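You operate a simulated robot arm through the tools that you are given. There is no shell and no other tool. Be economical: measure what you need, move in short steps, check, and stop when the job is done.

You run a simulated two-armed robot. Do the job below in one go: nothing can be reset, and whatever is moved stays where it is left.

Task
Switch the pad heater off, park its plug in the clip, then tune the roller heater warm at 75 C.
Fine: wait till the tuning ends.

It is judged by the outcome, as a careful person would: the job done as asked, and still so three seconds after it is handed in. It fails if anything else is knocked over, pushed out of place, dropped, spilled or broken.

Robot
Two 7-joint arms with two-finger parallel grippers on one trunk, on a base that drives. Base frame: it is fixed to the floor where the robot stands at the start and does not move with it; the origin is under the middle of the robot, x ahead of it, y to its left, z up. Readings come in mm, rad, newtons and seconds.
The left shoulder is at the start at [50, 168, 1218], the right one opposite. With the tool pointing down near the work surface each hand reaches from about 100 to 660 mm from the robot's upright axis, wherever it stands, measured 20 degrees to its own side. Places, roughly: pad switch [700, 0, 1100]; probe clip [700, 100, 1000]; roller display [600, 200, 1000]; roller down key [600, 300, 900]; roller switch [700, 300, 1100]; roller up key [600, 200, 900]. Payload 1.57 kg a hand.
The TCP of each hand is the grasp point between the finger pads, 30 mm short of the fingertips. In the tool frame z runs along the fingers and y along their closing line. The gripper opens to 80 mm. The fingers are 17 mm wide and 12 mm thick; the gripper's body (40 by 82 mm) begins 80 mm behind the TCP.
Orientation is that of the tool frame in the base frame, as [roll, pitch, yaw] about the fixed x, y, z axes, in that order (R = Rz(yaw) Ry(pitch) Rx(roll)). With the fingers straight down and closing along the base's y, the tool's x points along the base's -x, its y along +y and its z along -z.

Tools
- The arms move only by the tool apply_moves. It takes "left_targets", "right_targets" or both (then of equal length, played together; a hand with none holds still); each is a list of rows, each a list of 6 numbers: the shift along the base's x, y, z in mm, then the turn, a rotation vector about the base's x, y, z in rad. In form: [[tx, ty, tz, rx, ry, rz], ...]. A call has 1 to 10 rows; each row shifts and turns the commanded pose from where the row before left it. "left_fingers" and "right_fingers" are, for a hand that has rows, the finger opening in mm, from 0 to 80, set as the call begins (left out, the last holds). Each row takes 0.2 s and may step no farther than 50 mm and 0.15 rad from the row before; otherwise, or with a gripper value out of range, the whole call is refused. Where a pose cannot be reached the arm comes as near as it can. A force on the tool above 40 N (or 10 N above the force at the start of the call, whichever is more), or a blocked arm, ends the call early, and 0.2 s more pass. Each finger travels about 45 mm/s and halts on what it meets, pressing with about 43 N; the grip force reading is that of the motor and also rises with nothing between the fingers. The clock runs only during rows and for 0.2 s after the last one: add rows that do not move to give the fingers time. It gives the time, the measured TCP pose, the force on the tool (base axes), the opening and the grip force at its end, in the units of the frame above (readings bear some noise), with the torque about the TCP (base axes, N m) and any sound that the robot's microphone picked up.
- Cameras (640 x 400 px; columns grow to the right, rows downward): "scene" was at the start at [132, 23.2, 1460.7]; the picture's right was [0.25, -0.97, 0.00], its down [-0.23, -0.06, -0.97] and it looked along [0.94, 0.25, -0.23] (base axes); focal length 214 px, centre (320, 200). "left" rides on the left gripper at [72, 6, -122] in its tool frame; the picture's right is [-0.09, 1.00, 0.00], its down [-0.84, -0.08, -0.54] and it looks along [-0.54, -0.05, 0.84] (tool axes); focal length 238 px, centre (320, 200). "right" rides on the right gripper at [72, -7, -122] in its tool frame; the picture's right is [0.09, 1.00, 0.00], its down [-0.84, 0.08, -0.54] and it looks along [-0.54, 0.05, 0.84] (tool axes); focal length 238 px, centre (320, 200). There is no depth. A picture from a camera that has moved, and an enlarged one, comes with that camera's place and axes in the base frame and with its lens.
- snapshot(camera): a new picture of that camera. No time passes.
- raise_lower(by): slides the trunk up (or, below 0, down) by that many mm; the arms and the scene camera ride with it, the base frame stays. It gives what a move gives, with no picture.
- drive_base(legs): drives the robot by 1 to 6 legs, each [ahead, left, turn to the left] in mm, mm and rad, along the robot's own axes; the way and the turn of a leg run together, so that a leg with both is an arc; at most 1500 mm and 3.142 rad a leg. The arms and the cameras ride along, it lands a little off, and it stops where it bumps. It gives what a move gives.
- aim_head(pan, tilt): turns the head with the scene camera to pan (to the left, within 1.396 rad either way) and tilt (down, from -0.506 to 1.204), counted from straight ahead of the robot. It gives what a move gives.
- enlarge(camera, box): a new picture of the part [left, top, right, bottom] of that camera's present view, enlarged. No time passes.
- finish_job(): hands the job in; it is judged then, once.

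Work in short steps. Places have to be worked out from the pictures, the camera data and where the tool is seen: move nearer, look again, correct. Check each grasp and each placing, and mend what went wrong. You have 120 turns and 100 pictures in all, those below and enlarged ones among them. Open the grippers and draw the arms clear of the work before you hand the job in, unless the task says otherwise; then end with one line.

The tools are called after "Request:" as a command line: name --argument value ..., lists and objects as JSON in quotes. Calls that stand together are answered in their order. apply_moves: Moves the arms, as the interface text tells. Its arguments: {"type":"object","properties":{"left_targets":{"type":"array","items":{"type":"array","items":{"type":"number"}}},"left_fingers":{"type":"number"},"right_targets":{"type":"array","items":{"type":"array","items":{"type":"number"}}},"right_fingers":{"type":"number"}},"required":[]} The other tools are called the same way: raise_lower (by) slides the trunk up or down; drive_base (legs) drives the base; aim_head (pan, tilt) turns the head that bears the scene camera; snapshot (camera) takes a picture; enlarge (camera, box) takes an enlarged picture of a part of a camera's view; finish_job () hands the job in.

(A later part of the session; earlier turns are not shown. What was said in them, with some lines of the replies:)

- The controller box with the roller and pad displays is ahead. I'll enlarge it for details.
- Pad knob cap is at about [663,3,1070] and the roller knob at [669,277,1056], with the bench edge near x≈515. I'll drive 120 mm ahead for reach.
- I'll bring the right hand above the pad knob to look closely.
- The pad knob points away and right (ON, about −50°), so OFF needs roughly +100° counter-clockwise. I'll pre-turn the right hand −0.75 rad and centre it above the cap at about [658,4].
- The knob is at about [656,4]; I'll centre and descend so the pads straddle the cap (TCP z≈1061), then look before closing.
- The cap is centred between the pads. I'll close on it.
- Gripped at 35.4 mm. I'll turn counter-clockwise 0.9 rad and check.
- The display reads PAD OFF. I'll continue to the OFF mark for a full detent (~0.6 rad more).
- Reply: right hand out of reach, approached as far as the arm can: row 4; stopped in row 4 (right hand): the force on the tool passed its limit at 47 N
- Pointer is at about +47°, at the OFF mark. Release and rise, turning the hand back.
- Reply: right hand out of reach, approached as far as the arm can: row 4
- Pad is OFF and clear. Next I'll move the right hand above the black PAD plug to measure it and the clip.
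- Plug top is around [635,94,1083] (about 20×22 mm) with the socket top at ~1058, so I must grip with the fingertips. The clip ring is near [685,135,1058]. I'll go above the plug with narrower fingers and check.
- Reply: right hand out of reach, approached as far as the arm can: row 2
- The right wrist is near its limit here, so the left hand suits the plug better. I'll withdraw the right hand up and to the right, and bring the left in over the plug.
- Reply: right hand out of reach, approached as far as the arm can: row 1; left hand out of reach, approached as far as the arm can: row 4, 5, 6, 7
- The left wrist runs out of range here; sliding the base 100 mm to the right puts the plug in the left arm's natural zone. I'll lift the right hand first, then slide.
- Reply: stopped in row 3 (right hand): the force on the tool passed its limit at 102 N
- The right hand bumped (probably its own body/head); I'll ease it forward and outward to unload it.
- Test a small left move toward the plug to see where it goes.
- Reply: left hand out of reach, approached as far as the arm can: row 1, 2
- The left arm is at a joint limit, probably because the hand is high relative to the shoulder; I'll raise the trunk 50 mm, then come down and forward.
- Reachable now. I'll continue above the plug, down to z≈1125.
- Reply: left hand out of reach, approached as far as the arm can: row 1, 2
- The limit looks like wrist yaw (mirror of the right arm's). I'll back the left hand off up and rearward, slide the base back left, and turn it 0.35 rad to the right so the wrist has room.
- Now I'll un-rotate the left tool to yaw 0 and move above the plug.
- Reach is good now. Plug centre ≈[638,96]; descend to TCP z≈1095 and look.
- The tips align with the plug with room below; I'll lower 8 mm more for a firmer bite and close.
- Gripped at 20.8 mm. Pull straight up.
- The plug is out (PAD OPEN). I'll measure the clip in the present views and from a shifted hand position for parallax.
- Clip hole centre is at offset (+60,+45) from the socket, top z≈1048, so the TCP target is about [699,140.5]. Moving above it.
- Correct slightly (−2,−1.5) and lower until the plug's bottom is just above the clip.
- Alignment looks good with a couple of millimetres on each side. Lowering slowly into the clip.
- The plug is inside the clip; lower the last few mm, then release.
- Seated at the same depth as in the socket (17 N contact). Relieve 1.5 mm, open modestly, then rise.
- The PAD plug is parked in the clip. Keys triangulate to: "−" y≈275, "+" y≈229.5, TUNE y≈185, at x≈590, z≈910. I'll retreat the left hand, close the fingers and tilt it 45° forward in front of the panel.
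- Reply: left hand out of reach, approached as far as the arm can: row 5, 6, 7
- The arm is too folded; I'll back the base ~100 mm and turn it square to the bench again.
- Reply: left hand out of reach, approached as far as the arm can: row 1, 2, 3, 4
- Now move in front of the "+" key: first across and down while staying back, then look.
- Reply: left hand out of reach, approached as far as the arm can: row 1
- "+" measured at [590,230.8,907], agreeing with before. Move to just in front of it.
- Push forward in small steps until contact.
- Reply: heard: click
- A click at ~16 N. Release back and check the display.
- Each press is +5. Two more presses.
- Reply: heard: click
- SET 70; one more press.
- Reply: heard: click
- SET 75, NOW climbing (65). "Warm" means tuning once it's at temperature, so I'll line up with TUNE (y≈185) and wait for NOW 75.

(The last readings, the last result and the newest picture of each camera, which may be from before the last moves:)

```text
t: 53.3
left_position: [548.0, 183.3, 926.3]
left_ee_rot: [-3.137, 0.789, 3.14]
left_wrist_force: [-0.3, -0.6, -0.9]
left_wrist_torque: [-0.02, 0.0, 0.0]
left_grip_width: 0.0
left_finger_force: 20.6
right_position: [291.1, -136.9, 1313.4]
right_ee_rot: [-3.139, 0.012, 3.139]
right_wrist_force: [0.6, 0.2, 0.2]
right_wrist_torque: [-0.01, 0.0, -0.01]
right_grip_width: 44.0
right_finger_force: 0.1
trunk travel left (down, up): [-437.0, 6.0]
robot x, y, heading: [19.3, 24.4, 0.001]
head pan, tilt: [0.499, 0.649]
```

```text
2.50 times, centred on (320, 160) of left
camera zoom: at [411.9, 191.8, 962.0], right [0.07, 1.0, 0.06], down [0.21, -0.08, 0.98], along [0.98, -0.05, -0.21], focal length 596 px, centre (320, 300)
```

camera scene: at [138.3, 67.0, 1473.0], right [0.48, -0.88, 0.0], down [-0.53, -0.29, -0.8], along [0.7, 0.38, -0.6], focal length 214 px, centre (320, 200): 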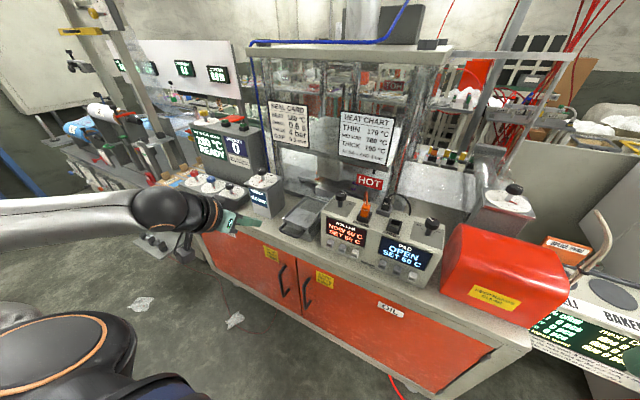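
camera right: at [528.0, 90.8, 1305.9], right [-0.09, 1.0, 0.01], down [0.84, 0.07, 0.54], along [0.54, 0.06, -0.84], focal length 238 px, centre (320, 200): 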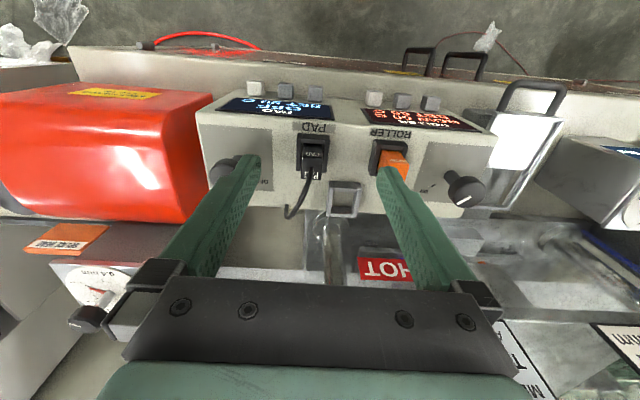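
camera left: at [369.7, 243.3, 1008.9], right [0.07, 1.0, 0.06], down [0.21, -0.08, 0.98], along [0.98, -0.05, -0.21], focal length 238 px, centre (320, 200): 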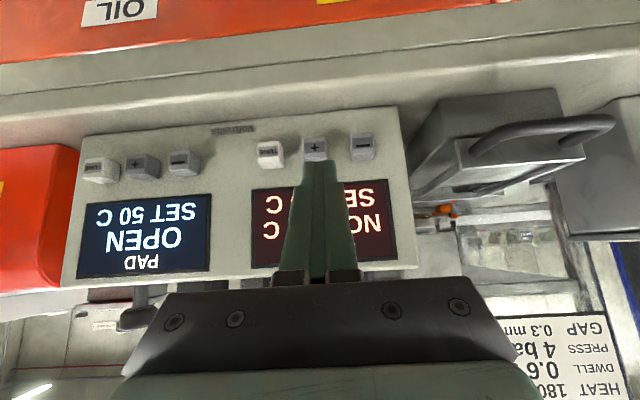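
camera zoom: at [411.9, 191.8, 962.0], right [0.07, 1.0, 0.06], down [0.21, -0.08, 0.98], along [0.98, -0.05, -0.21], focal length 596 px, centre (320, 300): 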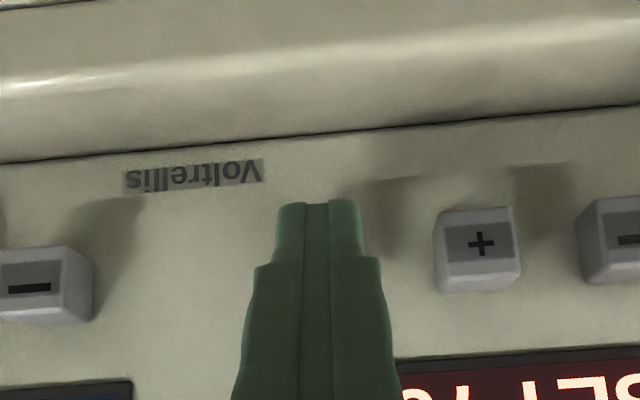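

Aligned with TUNE. Wait for warm-up.

Request:
apply_moves --left_targets '[[0, 0, 0, 0, 0, 0], [0, 0, 0, 0, 0, 0], [0, 0, 0, 0, 0, 0], [0, 0, 0, 0, 0, 0], [0, 0, 0, 0, 0, 0], [0, 0, 0, 0, 0, 0], [0, 0, 0, 0, 0, 0], [0, 0, 0, 0, 0, 0], [0, 0, 0, 0, 0, 0], [0, 0, 0, 0, 0, 0]]'

Request:
apply_moves --left_targets '[[0, 0, 0, 0, 0, 0], [0, 0, 0, 0, 0, 0], [0, 0, 0, 0, 0, 0], [0, 0, 0, 0, 0, 0], [0, 0, 0, 0, 0, 0], [0, 0, 0, 0, 0, 0], [0, 0, 0, 0, 0, 0], [0, 0, 0, 0, 0, 0], [0, 0, 0, 0, 0, 0], [0, 0, 0, 0, 0, 0]]'

Request:
enlarge --camera "scene" --box '[300, 190, 400, 280]'

```text
t: 55.5
left_position: [546.1, 183.4, 926.8]
left_ee_rot: [-3.138, 0.789, 3.14]
left_wrist_force: [1.1, 1.4, 0.2]
left_wrist_torque: [0.01, 0.0, 0.0]
left_grip_width: 0.1
left_finger_force: 20.8
right_position: [291.7, -137.6, 1312.5]
right_ee_rot: [-3.138, 0.012, -3.141]
right_wrist_force: [-0.1, 0.8, -0.2]
right_wrist_torque: [0.02, 0.03, 0.03]
right_grip_width: 44.1
right_finger_force: 0.0
trunk travel left (down, up): [-437.0, 6.0]
robot x, y, heading: [23.4, 24.3, -0.0]
head pan, tilt: [0.499, 0.649]
```

```text
t: 57.7
left_position: [547.9, 183.9, 926.7]
left_ee_rot: [-3.139, 0.79, 3.141]
left_wrist_force: [-0.7, -0.1, -0.2]
left_wrist_torque: [-0.02, 0.01, 0.01]
left_grip_width: 0.0
left_finger_force: 21.9
right_position: [290.8, -137.4, 1312.8]
right_ee_rot: [-3.139, 0.012, 3.141]
right_wrist_force: [0.5, 0.5, -0.6]
right_wrist_torque: [0.0, -0.02, 0.01]
right_grip_width: 44.0
right_finger_force: 0.0
trunk travel left (down, up): [-437.0, 6.0]
robot x, y, heading: [20.7, 25.7, 0.004]
head pan, tilt: [0.499, 0.649]
```

```text
4.44 times, centred on (350, 235) of scene
camera zoom: at [138.9, 67.2, 1472.9], right [0.48, -0.88, 0.0], down [-0.53, -0.29, -0.8], along [0.7, 0.38, -0.6], focal length 953 px, centre (187, 44)
```

zoom: 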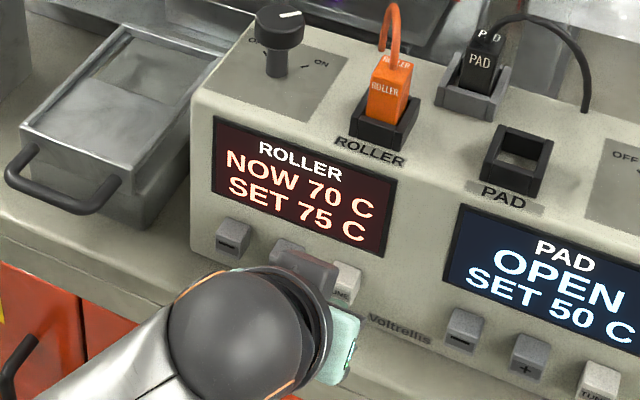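

NOW 70 and rising; keep waiting.

Request:
apply_moves --left_targets '[[0, 0, 0, 0, 0, 0], [0, 0, 0, 0, 0, 0], [0, 0, 0, 0, 0, 0], [0, 0, 0, 0, 0, 0], [0, 0, 0, 0, 0, 0], [0, 0, 0, 0, 0, 0], [0, 0, 0, 0, 0, 0], [0, 0, 0, 0, 0, 0], [0, 0, 0, 0, 0, 0], [0, 0, 0, 0, 0, 0]]'

Request:
apply_moves --left_targets '[[0, 0, 0, 0, 0, 0], [0, 0, 0, 0, 0, 0], [0, 0, 0, 0, 0, 0], [0, 0, 0, 0, 0, 0], [0, 0, 0, 0, 0, 0], [0, 0, 0, 0, 0, 0], [0, 0, 0, 0, 0, 0], [0, 0, 0, 0, 0, 0], [0, 0, 0, 0, 0, 0], [0, 0, 0, 0, 0, 0]]'

Request:
apply_moves --left_targets '[[0, 0, 0, 0, 0, 0], [0, 0, 0, 0, 0, 0], [0, 0, 0, 0, 0, 0], [0, 0, 0, 0, 0, 0], [0, 0, 0, 0, 0, 0], [0, 0, 0, 0, 0, 0], [0, 0, 0, 0, 0, 0], [0, 0, 0, 0, 0, 0], [0, 0, 0, 0, 0, 0], [0, 0, 0, 0, 0, 0]]'

Request:
enlarge --camera "scene" --box '[300, 190, 400, 280]'

```text
t: 59.9
left_position: [547.2, 183.3, 926.0]
left_ee_rot: [-3.137, 0.788, 3.14]
left_wrist_force: [-0.5, -0.7, -0.3]
left_wrist_torque: [0.01, -0.01, -0.04]
left_grip_width: 0.1
left_finger_force: 21.0
right_position: [291.2, -137.4, 1312.7]
right_ee_rot: [-3.138, 0.011, -3.141]
right_wrist_force: [-0.1, -0.2, 0.3]
right_wrist_torque: [0.0, 0.05, -0.02]
right_grip_width: 44.0
right_finger_force: 0.1
trunk travel left (down, up): [-437.0, 6.0]
robot x, y, heading: [19.1, 24.4, 0.001]
head pan, tilt: [0.499, 0.649]
```

```text
t: 62.1
left_position: [547.9, 184.0, 927.0]
left_ee_rot: [-3.137, 0.788, 3.139]
left_wrist_force: [-0.3, 0.2, 0.2]
left_wrist_torque: [0.03, 0.01, -0.01]
left_grip_width: 0.0
left_finger_force: 21.3
right_position: [290.5, -137.4, 1313.0]
right_ee_rot: [-3.138, 0.015, -3.142]
right_wrist_force: [-0.1, -0.1, 0.3]
right_wrist_torque: [-0.04, -0.01, 0.02]
right_grip_width: 44.3
right_finger_force: 0.0
trunk travel left (down, up): [-437.0, 6.0]
robot x, y, heading: [19.7, 25.2, -0.001]
head pan, tilt: [0.499, 0.649]
```

```text
t: 64.3
left_position: [547.4, 183.9, 926.9]
left_ee_rot: [-3.138, 0.79, -3.14]
left_wrist_force: [0.0, 1.0, -0.2]
left_wrist_torque: [-0.01, -0.01, 0.01]
left_grip_width: 0.0
left_finger_force: 21.3
right_position: [292.0, -136.9, 1314.1]
right_ee_rot: [-3.138, 0.013, -3.14]
right_wrist_force: [0.0, -0.6, 0.0]
right_wrist_torque: [0.02, -0.02, 0.03]
right_grip_width: 43.9
right_finger_force: 0.1
trunk travel left (down, up): [-437.0, 6.0]
robot x, y, heading: [21.4, 24.6, 0.003]
head pan, tilt: [0.499, 0.649]
```

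```text
4.44 times, centred on (350, 235) of scene
camera zoom: at [138.9, 67.2, 1472.9], right [0.48, -0.88, 0.0], down [-0.53, -0.29, -0.8], along [0.7, 0.38, -0.6], focal length 953 px, centre (187, 44)
```

zoom: 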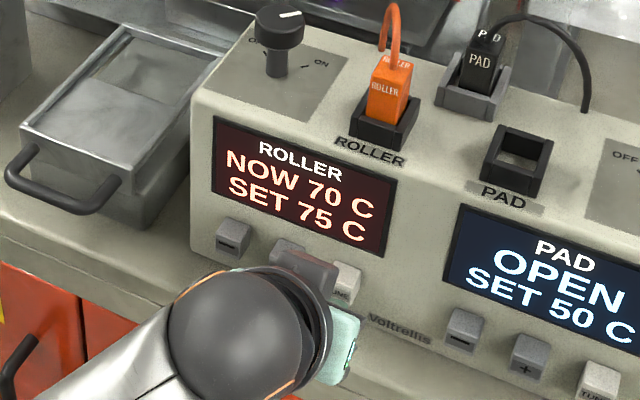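

Still 70, heating asymptotically; wait longer.

Request:
apply_moves --left_targets '[[0, 0, 0, 0, 0, 0], [0, 0, 0, 0, 0, 0], [0, 0, 0, 0, 0, 0], [0, 0, 0, 0, 0, 0], [0, 0, 0, 0, 0, 0], [0, 0, 0, 0, 0, 0], [0, 0, 0, 0, 0, 0], [0, 0, 0, 0, 0, 0], [0, 0, 0, 0, 0, 0], [0, 0, 0, 0, 0, 0]]'

Request:
apply_moves --left_targets '[[0, 0, 0, 0, 0, 0], [0, 0, 0, 0, 0, 0], [0, 0, 0, 0, 0, 0], [0, 0, 0, 0, 0, 0], [0, 0, 0, 0, 0, 0], [0, 0, 0, 0, 0, 0], [0, 0, 0, 0, 0, 0], [0, 0, 0, 0, 0, 0], [0, 0, 0, 0, 0, 0], [0, 0, 0, 0, 0, 0]]'

Request:
apply_moves --left_targets '[[0, 0, 0, 0, 0, 0], [0, 0, 0, 0, 0, 0], [0, 0, 0, 0, 0, 0], [0, 0, 0, 0, 0, 0], [0, 0, 0, 0, 0, 0], [0, 0, 0, 0, 0, 0], [0, 0, 0, 0, 0, 0], [0, 0, 0, 0, 0, 0], [0, 0, 0, 0, 0, 0], [0, 0, 0, 0, 0, 0]]'

Request:
enlarge --camera "scene" --box '[300, 190, 400, 280]'

```text
t: 66.5
left_position: [546.4, 183.5, 927.4]
left_ee_rot: [-3.138, 0.789, 3.141]
left_wrist_force: [0.0, -0.4, 0.0]
left_wrist_torque: [0.03, -0.05, 0.01]
left_grip_width: 0.0
left_finger_force: 21.1
right_position: [291.0, -136.9, 1314.0]
right_ee_rot: [-3.139, 0.013, -3.141]
right_wrist_force: [-0.2, -0.3, -0.2]
right_wrist_torque: [0.0, 0.0, 0.02]
right_grip_width: 43.9
right_finger_force: 0.1
trunk travel left (down, up): [-437.0, 6.0]
robot x, y, heading: [26.2, 26.1, 0.003]
head pan, tilt: [0.499, 0.649]
```

```text
t: 68.7
left_position: [547.6, 184.8, 927.4]
left_ee_rot: [-3.139, 0.789, 3.14]
left_wrist_force: [0.3, 1.5, -0.1]
left_wrist_torque: [-0.01, -0.03, 0.01]
left_grip_width: 0.4
left_finger_force: 21.2
right_position: [289.9, -136.9, 1312.4]
right_ee_rot: [-3.138, 0.014, -3.141]
right_wrist_force: [-0.4, 0.1, -0.1]
right_wrist_torque: [0.02, -0.02, 0.0]
right_grip_width: 43.9
right_finger_force: 0.0
trunk travel left (down, up): [-437.0, 6.0]
robot x, y, heading: [21.6, 24.5, -0.0]
head pan, tilt: [0.499, 0.649]
```

```text
t: 70.9
left_position: [547.1, 184.4, 926.8]
left_ee_rot: [-3.136, 0.788, 3.139]
left_wrist_force: [1.2, -0.3, 0.2]
left_wrist_torque: [0.03, 0.03, 0.0]
left_grip_width: 0.0
left_finger_force: 21.4
right_position: [290.8, -136.8, 1312.7]
right_ee_rot: [-3.138, 0.013, 3.141]
right_wrist_force: [-0.8, -0.8, -1.2]
right_wrist_torque: [0.04, 0.03, 0.0]
right_grip_width: 44.2
right_finger_force: 0.0
trunk travel left (down, up): [-437.0, 6.0]
robot x, y, heading: [18.0, 24.1, -0.002]
head pan, tilt: [0.499, 0.649]
```

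```text
4.44 times, centred on (350, 235) of scene
camera zoom: at [138.9, 67.2, 1472.9], right [0.48, -0.88, 0.0], down [-0.53, -0.29, -0.8], along [0.7, 0.38, -0.6], focal length 953 px, centre (187, 44)
```

zoom: 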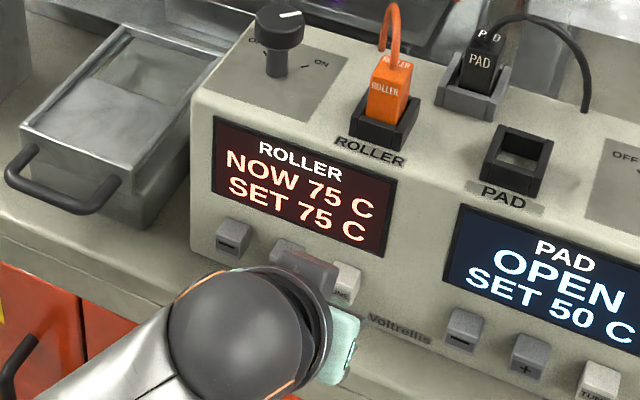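

NOW 75 = SET 75. Press TUNE once.

Request:
apply_moves --left_targets '[[5, 0, 0, 0, 0, 0], [4, 0, 0, 0, 0, 0], [3, 0, 0, 0, 0, 0], [0, 0, 0, 0, 0, 0]]'

Request:
enlarge --camera "scene" --box '[300, 190, 400, 280]'

```text
t: 71.9
left_position: [556.2, 184.1, 926.2]
left_ee_rot: [-3.141, 0.787, 3.141]
left_wrist_force: [-13.7, 1.8, 3.9]
left_wrist_torque: [0.0, 0.11, 0.04]
left_grip_width: 0.0
left_finger_force: 21.0
right_position: [289.0, -137.5, 1313.1]
right_ee_rot: [-3.138, 0.015, -3.141]
right_wrist_force: [-0.4, 0.7, 0.5]
right_wrist_torque: [-0.01, -0.01, 0.01]
right_grip_width: 44.0
right_finger_force: 0.0
trunk travel left (down, up): [-437.0, 6.0]
robot x, y, heading: [19.2, 24.2, 0.001]
head pan, tilt: [0.499, 0.649]
heard: click
```

```text
4.44 times, centred on (350, 235) of scene
camera zoom: at [136.7, 67.3, 1473.1], right [0.48, -0.88, 0.0], down [-0.53, -0.29, -0.8], along [0.7, 0.38, -0.6], focal length 953 px, centre (187, 44)
```

zoom: 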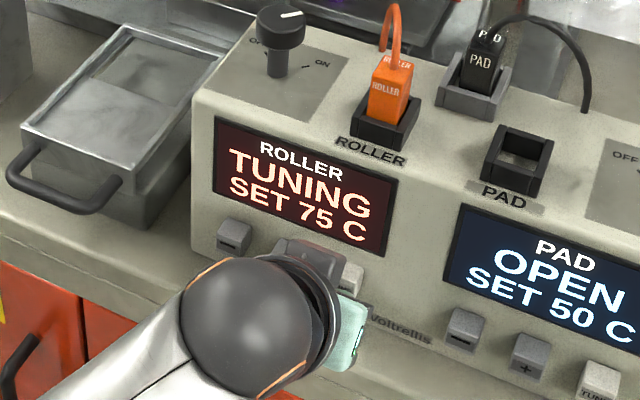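

TUNING is running. Back off straight, well clear of the panel, while it runs.

Request:
apply_moves --left_targets '[[-10, 0, 0, 0, 0, 0], [-25, 0, 0, 0, 0, 0], [-35, 0, 10, 0, 0, 0], [-35, 10, 25, 0, 0, 0], [-30, 20, 30, 0, 0, 0], [0, 20, 30, 0, 0, 0], [0, 0, 0, 0, 0, 0], [0, 0, 0, 0, 0, 0], [0, 0, 0, 0, 0, 0], [0, 0, 0, 0, 0, 0]]' --left_fingers 40

Request:
apply_moves --left_targets '[[0, 0, 0, 0, 0, 0], [0, 0, 0, 0, 0, 0], [0, 0, 0, 0, 0, 0], [0, 0, 0, 0, 0, 0], [0, 0, 0, 0, 0, 0], [0, 0, 0, 0, 0, 0], [0, 0, 0, 0, 0, 0], [0, 0, 0, 0, 0, 0], [0, 0, 0, 0, 0, 0], [0, 0, 0, 0, 0, 0]]'

Request:
apply_moves --left_targets '[[0, 0, 0, 0, 0, 0], [0, 0, 0, 0, 0, 0], [0, 0, 0, 0, 0, 0], [0, 0, 0, 0, 0, 0], [0, 0, 0, 0, 0, 0], [0, 0, 0, 0, 0, 0], [0, 0, 0, 0, 0, 0], [0, 0, 0, 0, 0, 0], [0, 0, 0, 0, 0, 0], [0, 0, 0, 0, 0, 0]]'

Request:
snapshot --camera "scene"

Request:
enlarge --camera "scene" --box '[300, 190, 400, 280]'

```text
t: 74.1
left_position: [422.8, 233.7, 1018.6]
left_ee_rot: [-3.139, 0.789, 3.14]
left_wrist_force: [-0.6, 0.6, 0.1]
left_wrist_torque: [0.04, 0.03, 0.01]
left_grip_width: 40.0
left_finger_force: 0.1
right_position: [291.9, -137.1, 1312.3]
right_ee_rot: [-3.137, 0.011, -3.141]
right_wrist_force: [0.0, -0.1, 0.6]
right_wrist_torque: [-0.01, -0.02, 0.03]
right_grip_width: 44.2
right_finger_force: 0.0
trunk travel left (down, up): [-437.0, 6.0]
robot x, y, heading: [21.0, 24.4, 0.001]
head pan, tilt: [0.499, 0.649]
```

```text
t: 76.3
left_position: [424.7, 234.0, 1018.2]
left_ee_rot: [-3.139, 0.788, -3.139]
left_wrist_force: [0.4, -0.3, 0.6]
left_wrist_torque: [0.0, -0.01, 0.03]
left_grip_width: 39.7
left_finger_force: 0.0
right_position: [290.6, -137.7, 1313.2]
right_ee_rot: [-3.137, 0.014, -3.141]
right_wrist_force: [-0.5, 0.4, 0.8]
right_wrist_torque: [-0.01, -0.01, -0.02]
right_grip_width: 43.9
right_finger_force: 0.1
trunk travel left (down, up): [-437.0, 6.0]
robot x, y, heading: [22.6, 28.1, 0.004]
head pan, tilt: [0.499, 0.649]
```

```text
t: 78.5
left_position: [422.7, 233.6, 1018.6]
left_ee_rot: [-3.139, 0.789, 3.139]
left_wrist_force: [-0.5, 0.5, -0.7]
left_wrist_torque: [-0.01, -0.01, -0.02]
left_grip_width: 40.4
left_finger_force: 0.1
right_position: [290.9, -136.9, 1311.8]
right_ee_rot: [-3.137, 0.013, 3.141]
right_wrist_force: [0.1, 0.1, -0.4]
right_wrist_torque: [-0.01, -0.04, -0.04]
right_grip_width: 44.1
right_finger_force: 0.2
trunk travel left (down, up): [-437.0, 6.0]
robot x, y, heading: [21.0, 26.4, 0.006]
head pan, tilt: [0.499, 0.649]
```

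```text
30 pictures are left
camera scene: at [138.9, 67.2, 1472.9], right [0.48, -0.88, 0.0], down [-0.53, -0.29, -0.8], along [0.7, 0.38, -0.6], focal length 214 px, centre (320, 200)
```

scene: 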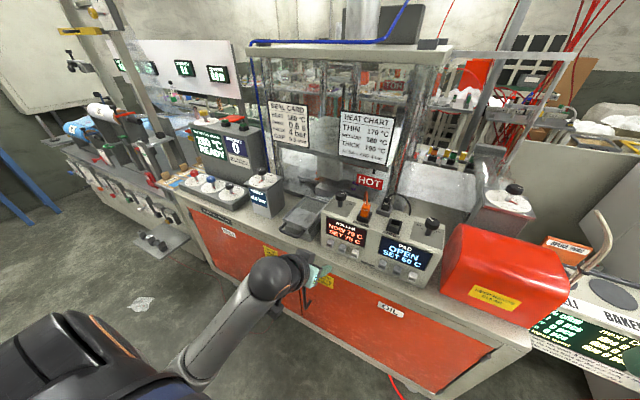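

```text
4.44 times, centred on (350, 235) of scene
camera zoom: at [138.9, 67.2, 1472.9], right [0.48, -0.88, 0.0], down [-0.53, -0.29, -0.8], along [0.7, 0.38, -0.6], focal length 953 px, centre (187, 44)
```

zoom: 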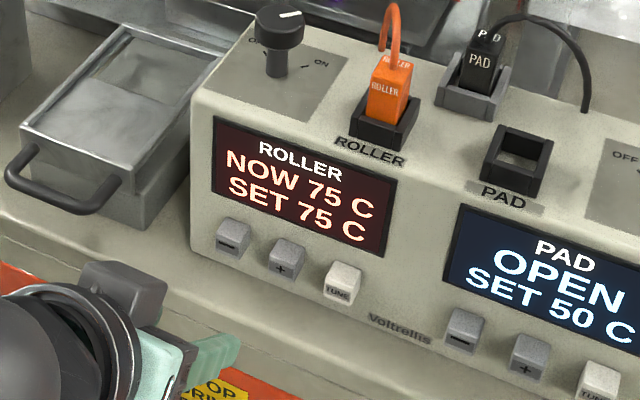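

The display has returned to NOW 75 / SET 75. I'll confirm it isn't alternating with TUNING.

Request:
apply_moves --left_targets '[[0, 0, 0, 0, 0, 0], [0, 0, 0, 0, 0, 0]]'

Request:
enlarge --camera "scene" --box '[300, 190, 400, 280]'

Request:
apply_moves --left_targets '[[0, 0, 0, 0, 0, 0], [0, 0, 0, 0, 0, 0], [0, 0, 0, 0, 0, 0], [0, 0, 0, 0, 0, 0], [0, 0, 0, 0, 0, 0], [0, 0, 0, 0, 0, 0], [0, 0, 0, 0, 0, 0]]'

Request:
enlarge --camera "scene" --box '[300, 170, 460, 290]'

```text
t: 79.1
left_position: [423.9, 233.0, 1018.8]
left_ee_rot: [-3.138, 0.79, 3.14]
left_wrist_force: [0.6, 0.3, 1.7]
left_wrist_torque: [0.01, -0.02, 0.03]
left_grip_width: 40.2
left_finger_force: 0.1
right_position: [290.8, -137.6, 1313.6]
right_ee_rot: [-3.138, 0.013, 3.14]
right_wrist_force: [0.9, -0.6, 1.3]
right_wrist_torque: [0.02, 0.02, -0.01]
right_grip_width: 44.1
right_finger_force: 0.1
trunk travel left (down, up): [-437.0, 6.0]
robot x, y, heading: [20.9, 26.3, 0.001]
head pan, tilt: [0.499, 0.649]
```

```text
4.44 times, centred on (350, 235) of scene
camera zoom: at [138.9, 67.2, 1472.9], right [0.48, -0.88, 0.0], down [-0.53, -0.29, -0.8], along [0.7, 0.38, -0.6], focal length 953 px, centre (187, 44)
```

zoom: 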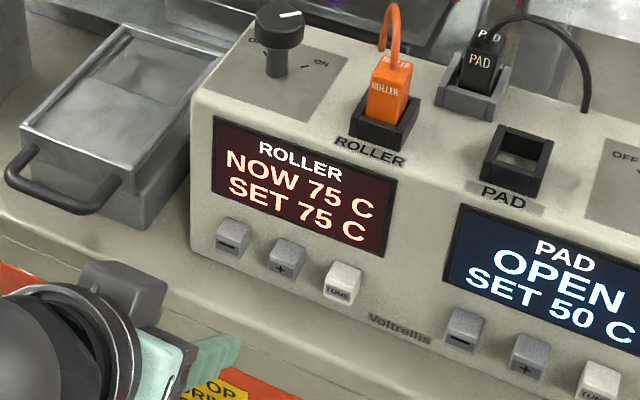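

```text
t: 80.7
left_position: [423.3, 233.6, 1018.8]
left_ee_rot: [-3.137, 0.79, 3.14]
left_wrist_force: [0.1, 0.2, -0.3]
left_wrist_torque: [0.02, -0.02, 0.01]
left_grip_width: 40.3
left_finger_force: 0.1
right_position: [291.3, -137.0, 1312.5]
right_ee_rot: [-3.137, 0.013, -3.141]
right_wrist_force: [-0.7, -0.4, -0.8]
right_wrist_torque: [0.05, 0.0, 0.04]
right_grip_width: 43.9
right_finger_force: 0.1
trunk travel left (down, up): [-437.0, 6.0]
robot x, y, heading: [18.9, 27.8, 0.005]
head pan, tilt: [0.499, 0.649]
```

```text
3.33 times, centred on (380, 230) of scene
camera zoom: at [138.9, 67.2, 1472.9], right [0.48, -0.88, 0.0], down [-0.53, -0.29, -0.8], along [0.7, 0.38, -0.6], focal length 715 px, centre (120, 100)
```

zoom: 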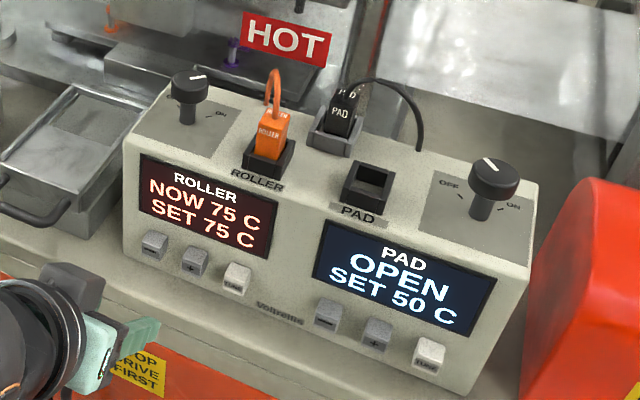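

Tuning has ended and stays at 75/75, with the pad off and its plug parked. Open both grippers fully and draw back a little more.

Request:
apply_moves --left_targets '[[-20, 10, 25, 0, 0, 0], [-10, 10, 25, 0, 0, 0], [0, 0, 0, 0, 0, 0], [0, 0, 0, 0, 0, 0]]' --left_fingers 80 --right_targets '[[0, 0, 0, 0, 0, 0], [0, 0, 0, 0, 0, 0], [0, 0, 0, 0, 0, 0], [0, 0, 0, 0, 0, 0]]' --right_fingers 80

Request:
finish_job

```text
t: 81.7
left_position: [429.0, 254.3, 1059.4]
left_ee_rot: [-3.138, 0.789, 3.14]
left_wrist_force: [-0.2, -0.8, -0.5]
left_wrist_torque: [0.01, 0.0, 0.0]
left_grip_width: 80.0
left_finger_force: 0.2
left hand out of reach, approached as far as the arm can: row 1, 2
right_position: [290.4, -136.1, 1313.2]
right_ee_rot: [-3.138, 0.011, 3.141]
right_wrist_force: [0.0, -0.5, -0.4]
right_wrist_torque: [-0.01, -0.01, 0.0]
right_grip_width: 79.9
right_finger_force: 0.0
trunk travel left (down, up): [-437.0, 6.0]
robot x, y, heading: [20.3, 26.7, 0.005]
head pan, tilt: [0.499, 0.649]
```

```text
The job is handed in.
```

The pad heater is off with its plug parked in the clip, and the roller heater was tuned at 75 C once it had warmed to 75 C; the tuning had ended before I handed the job in.
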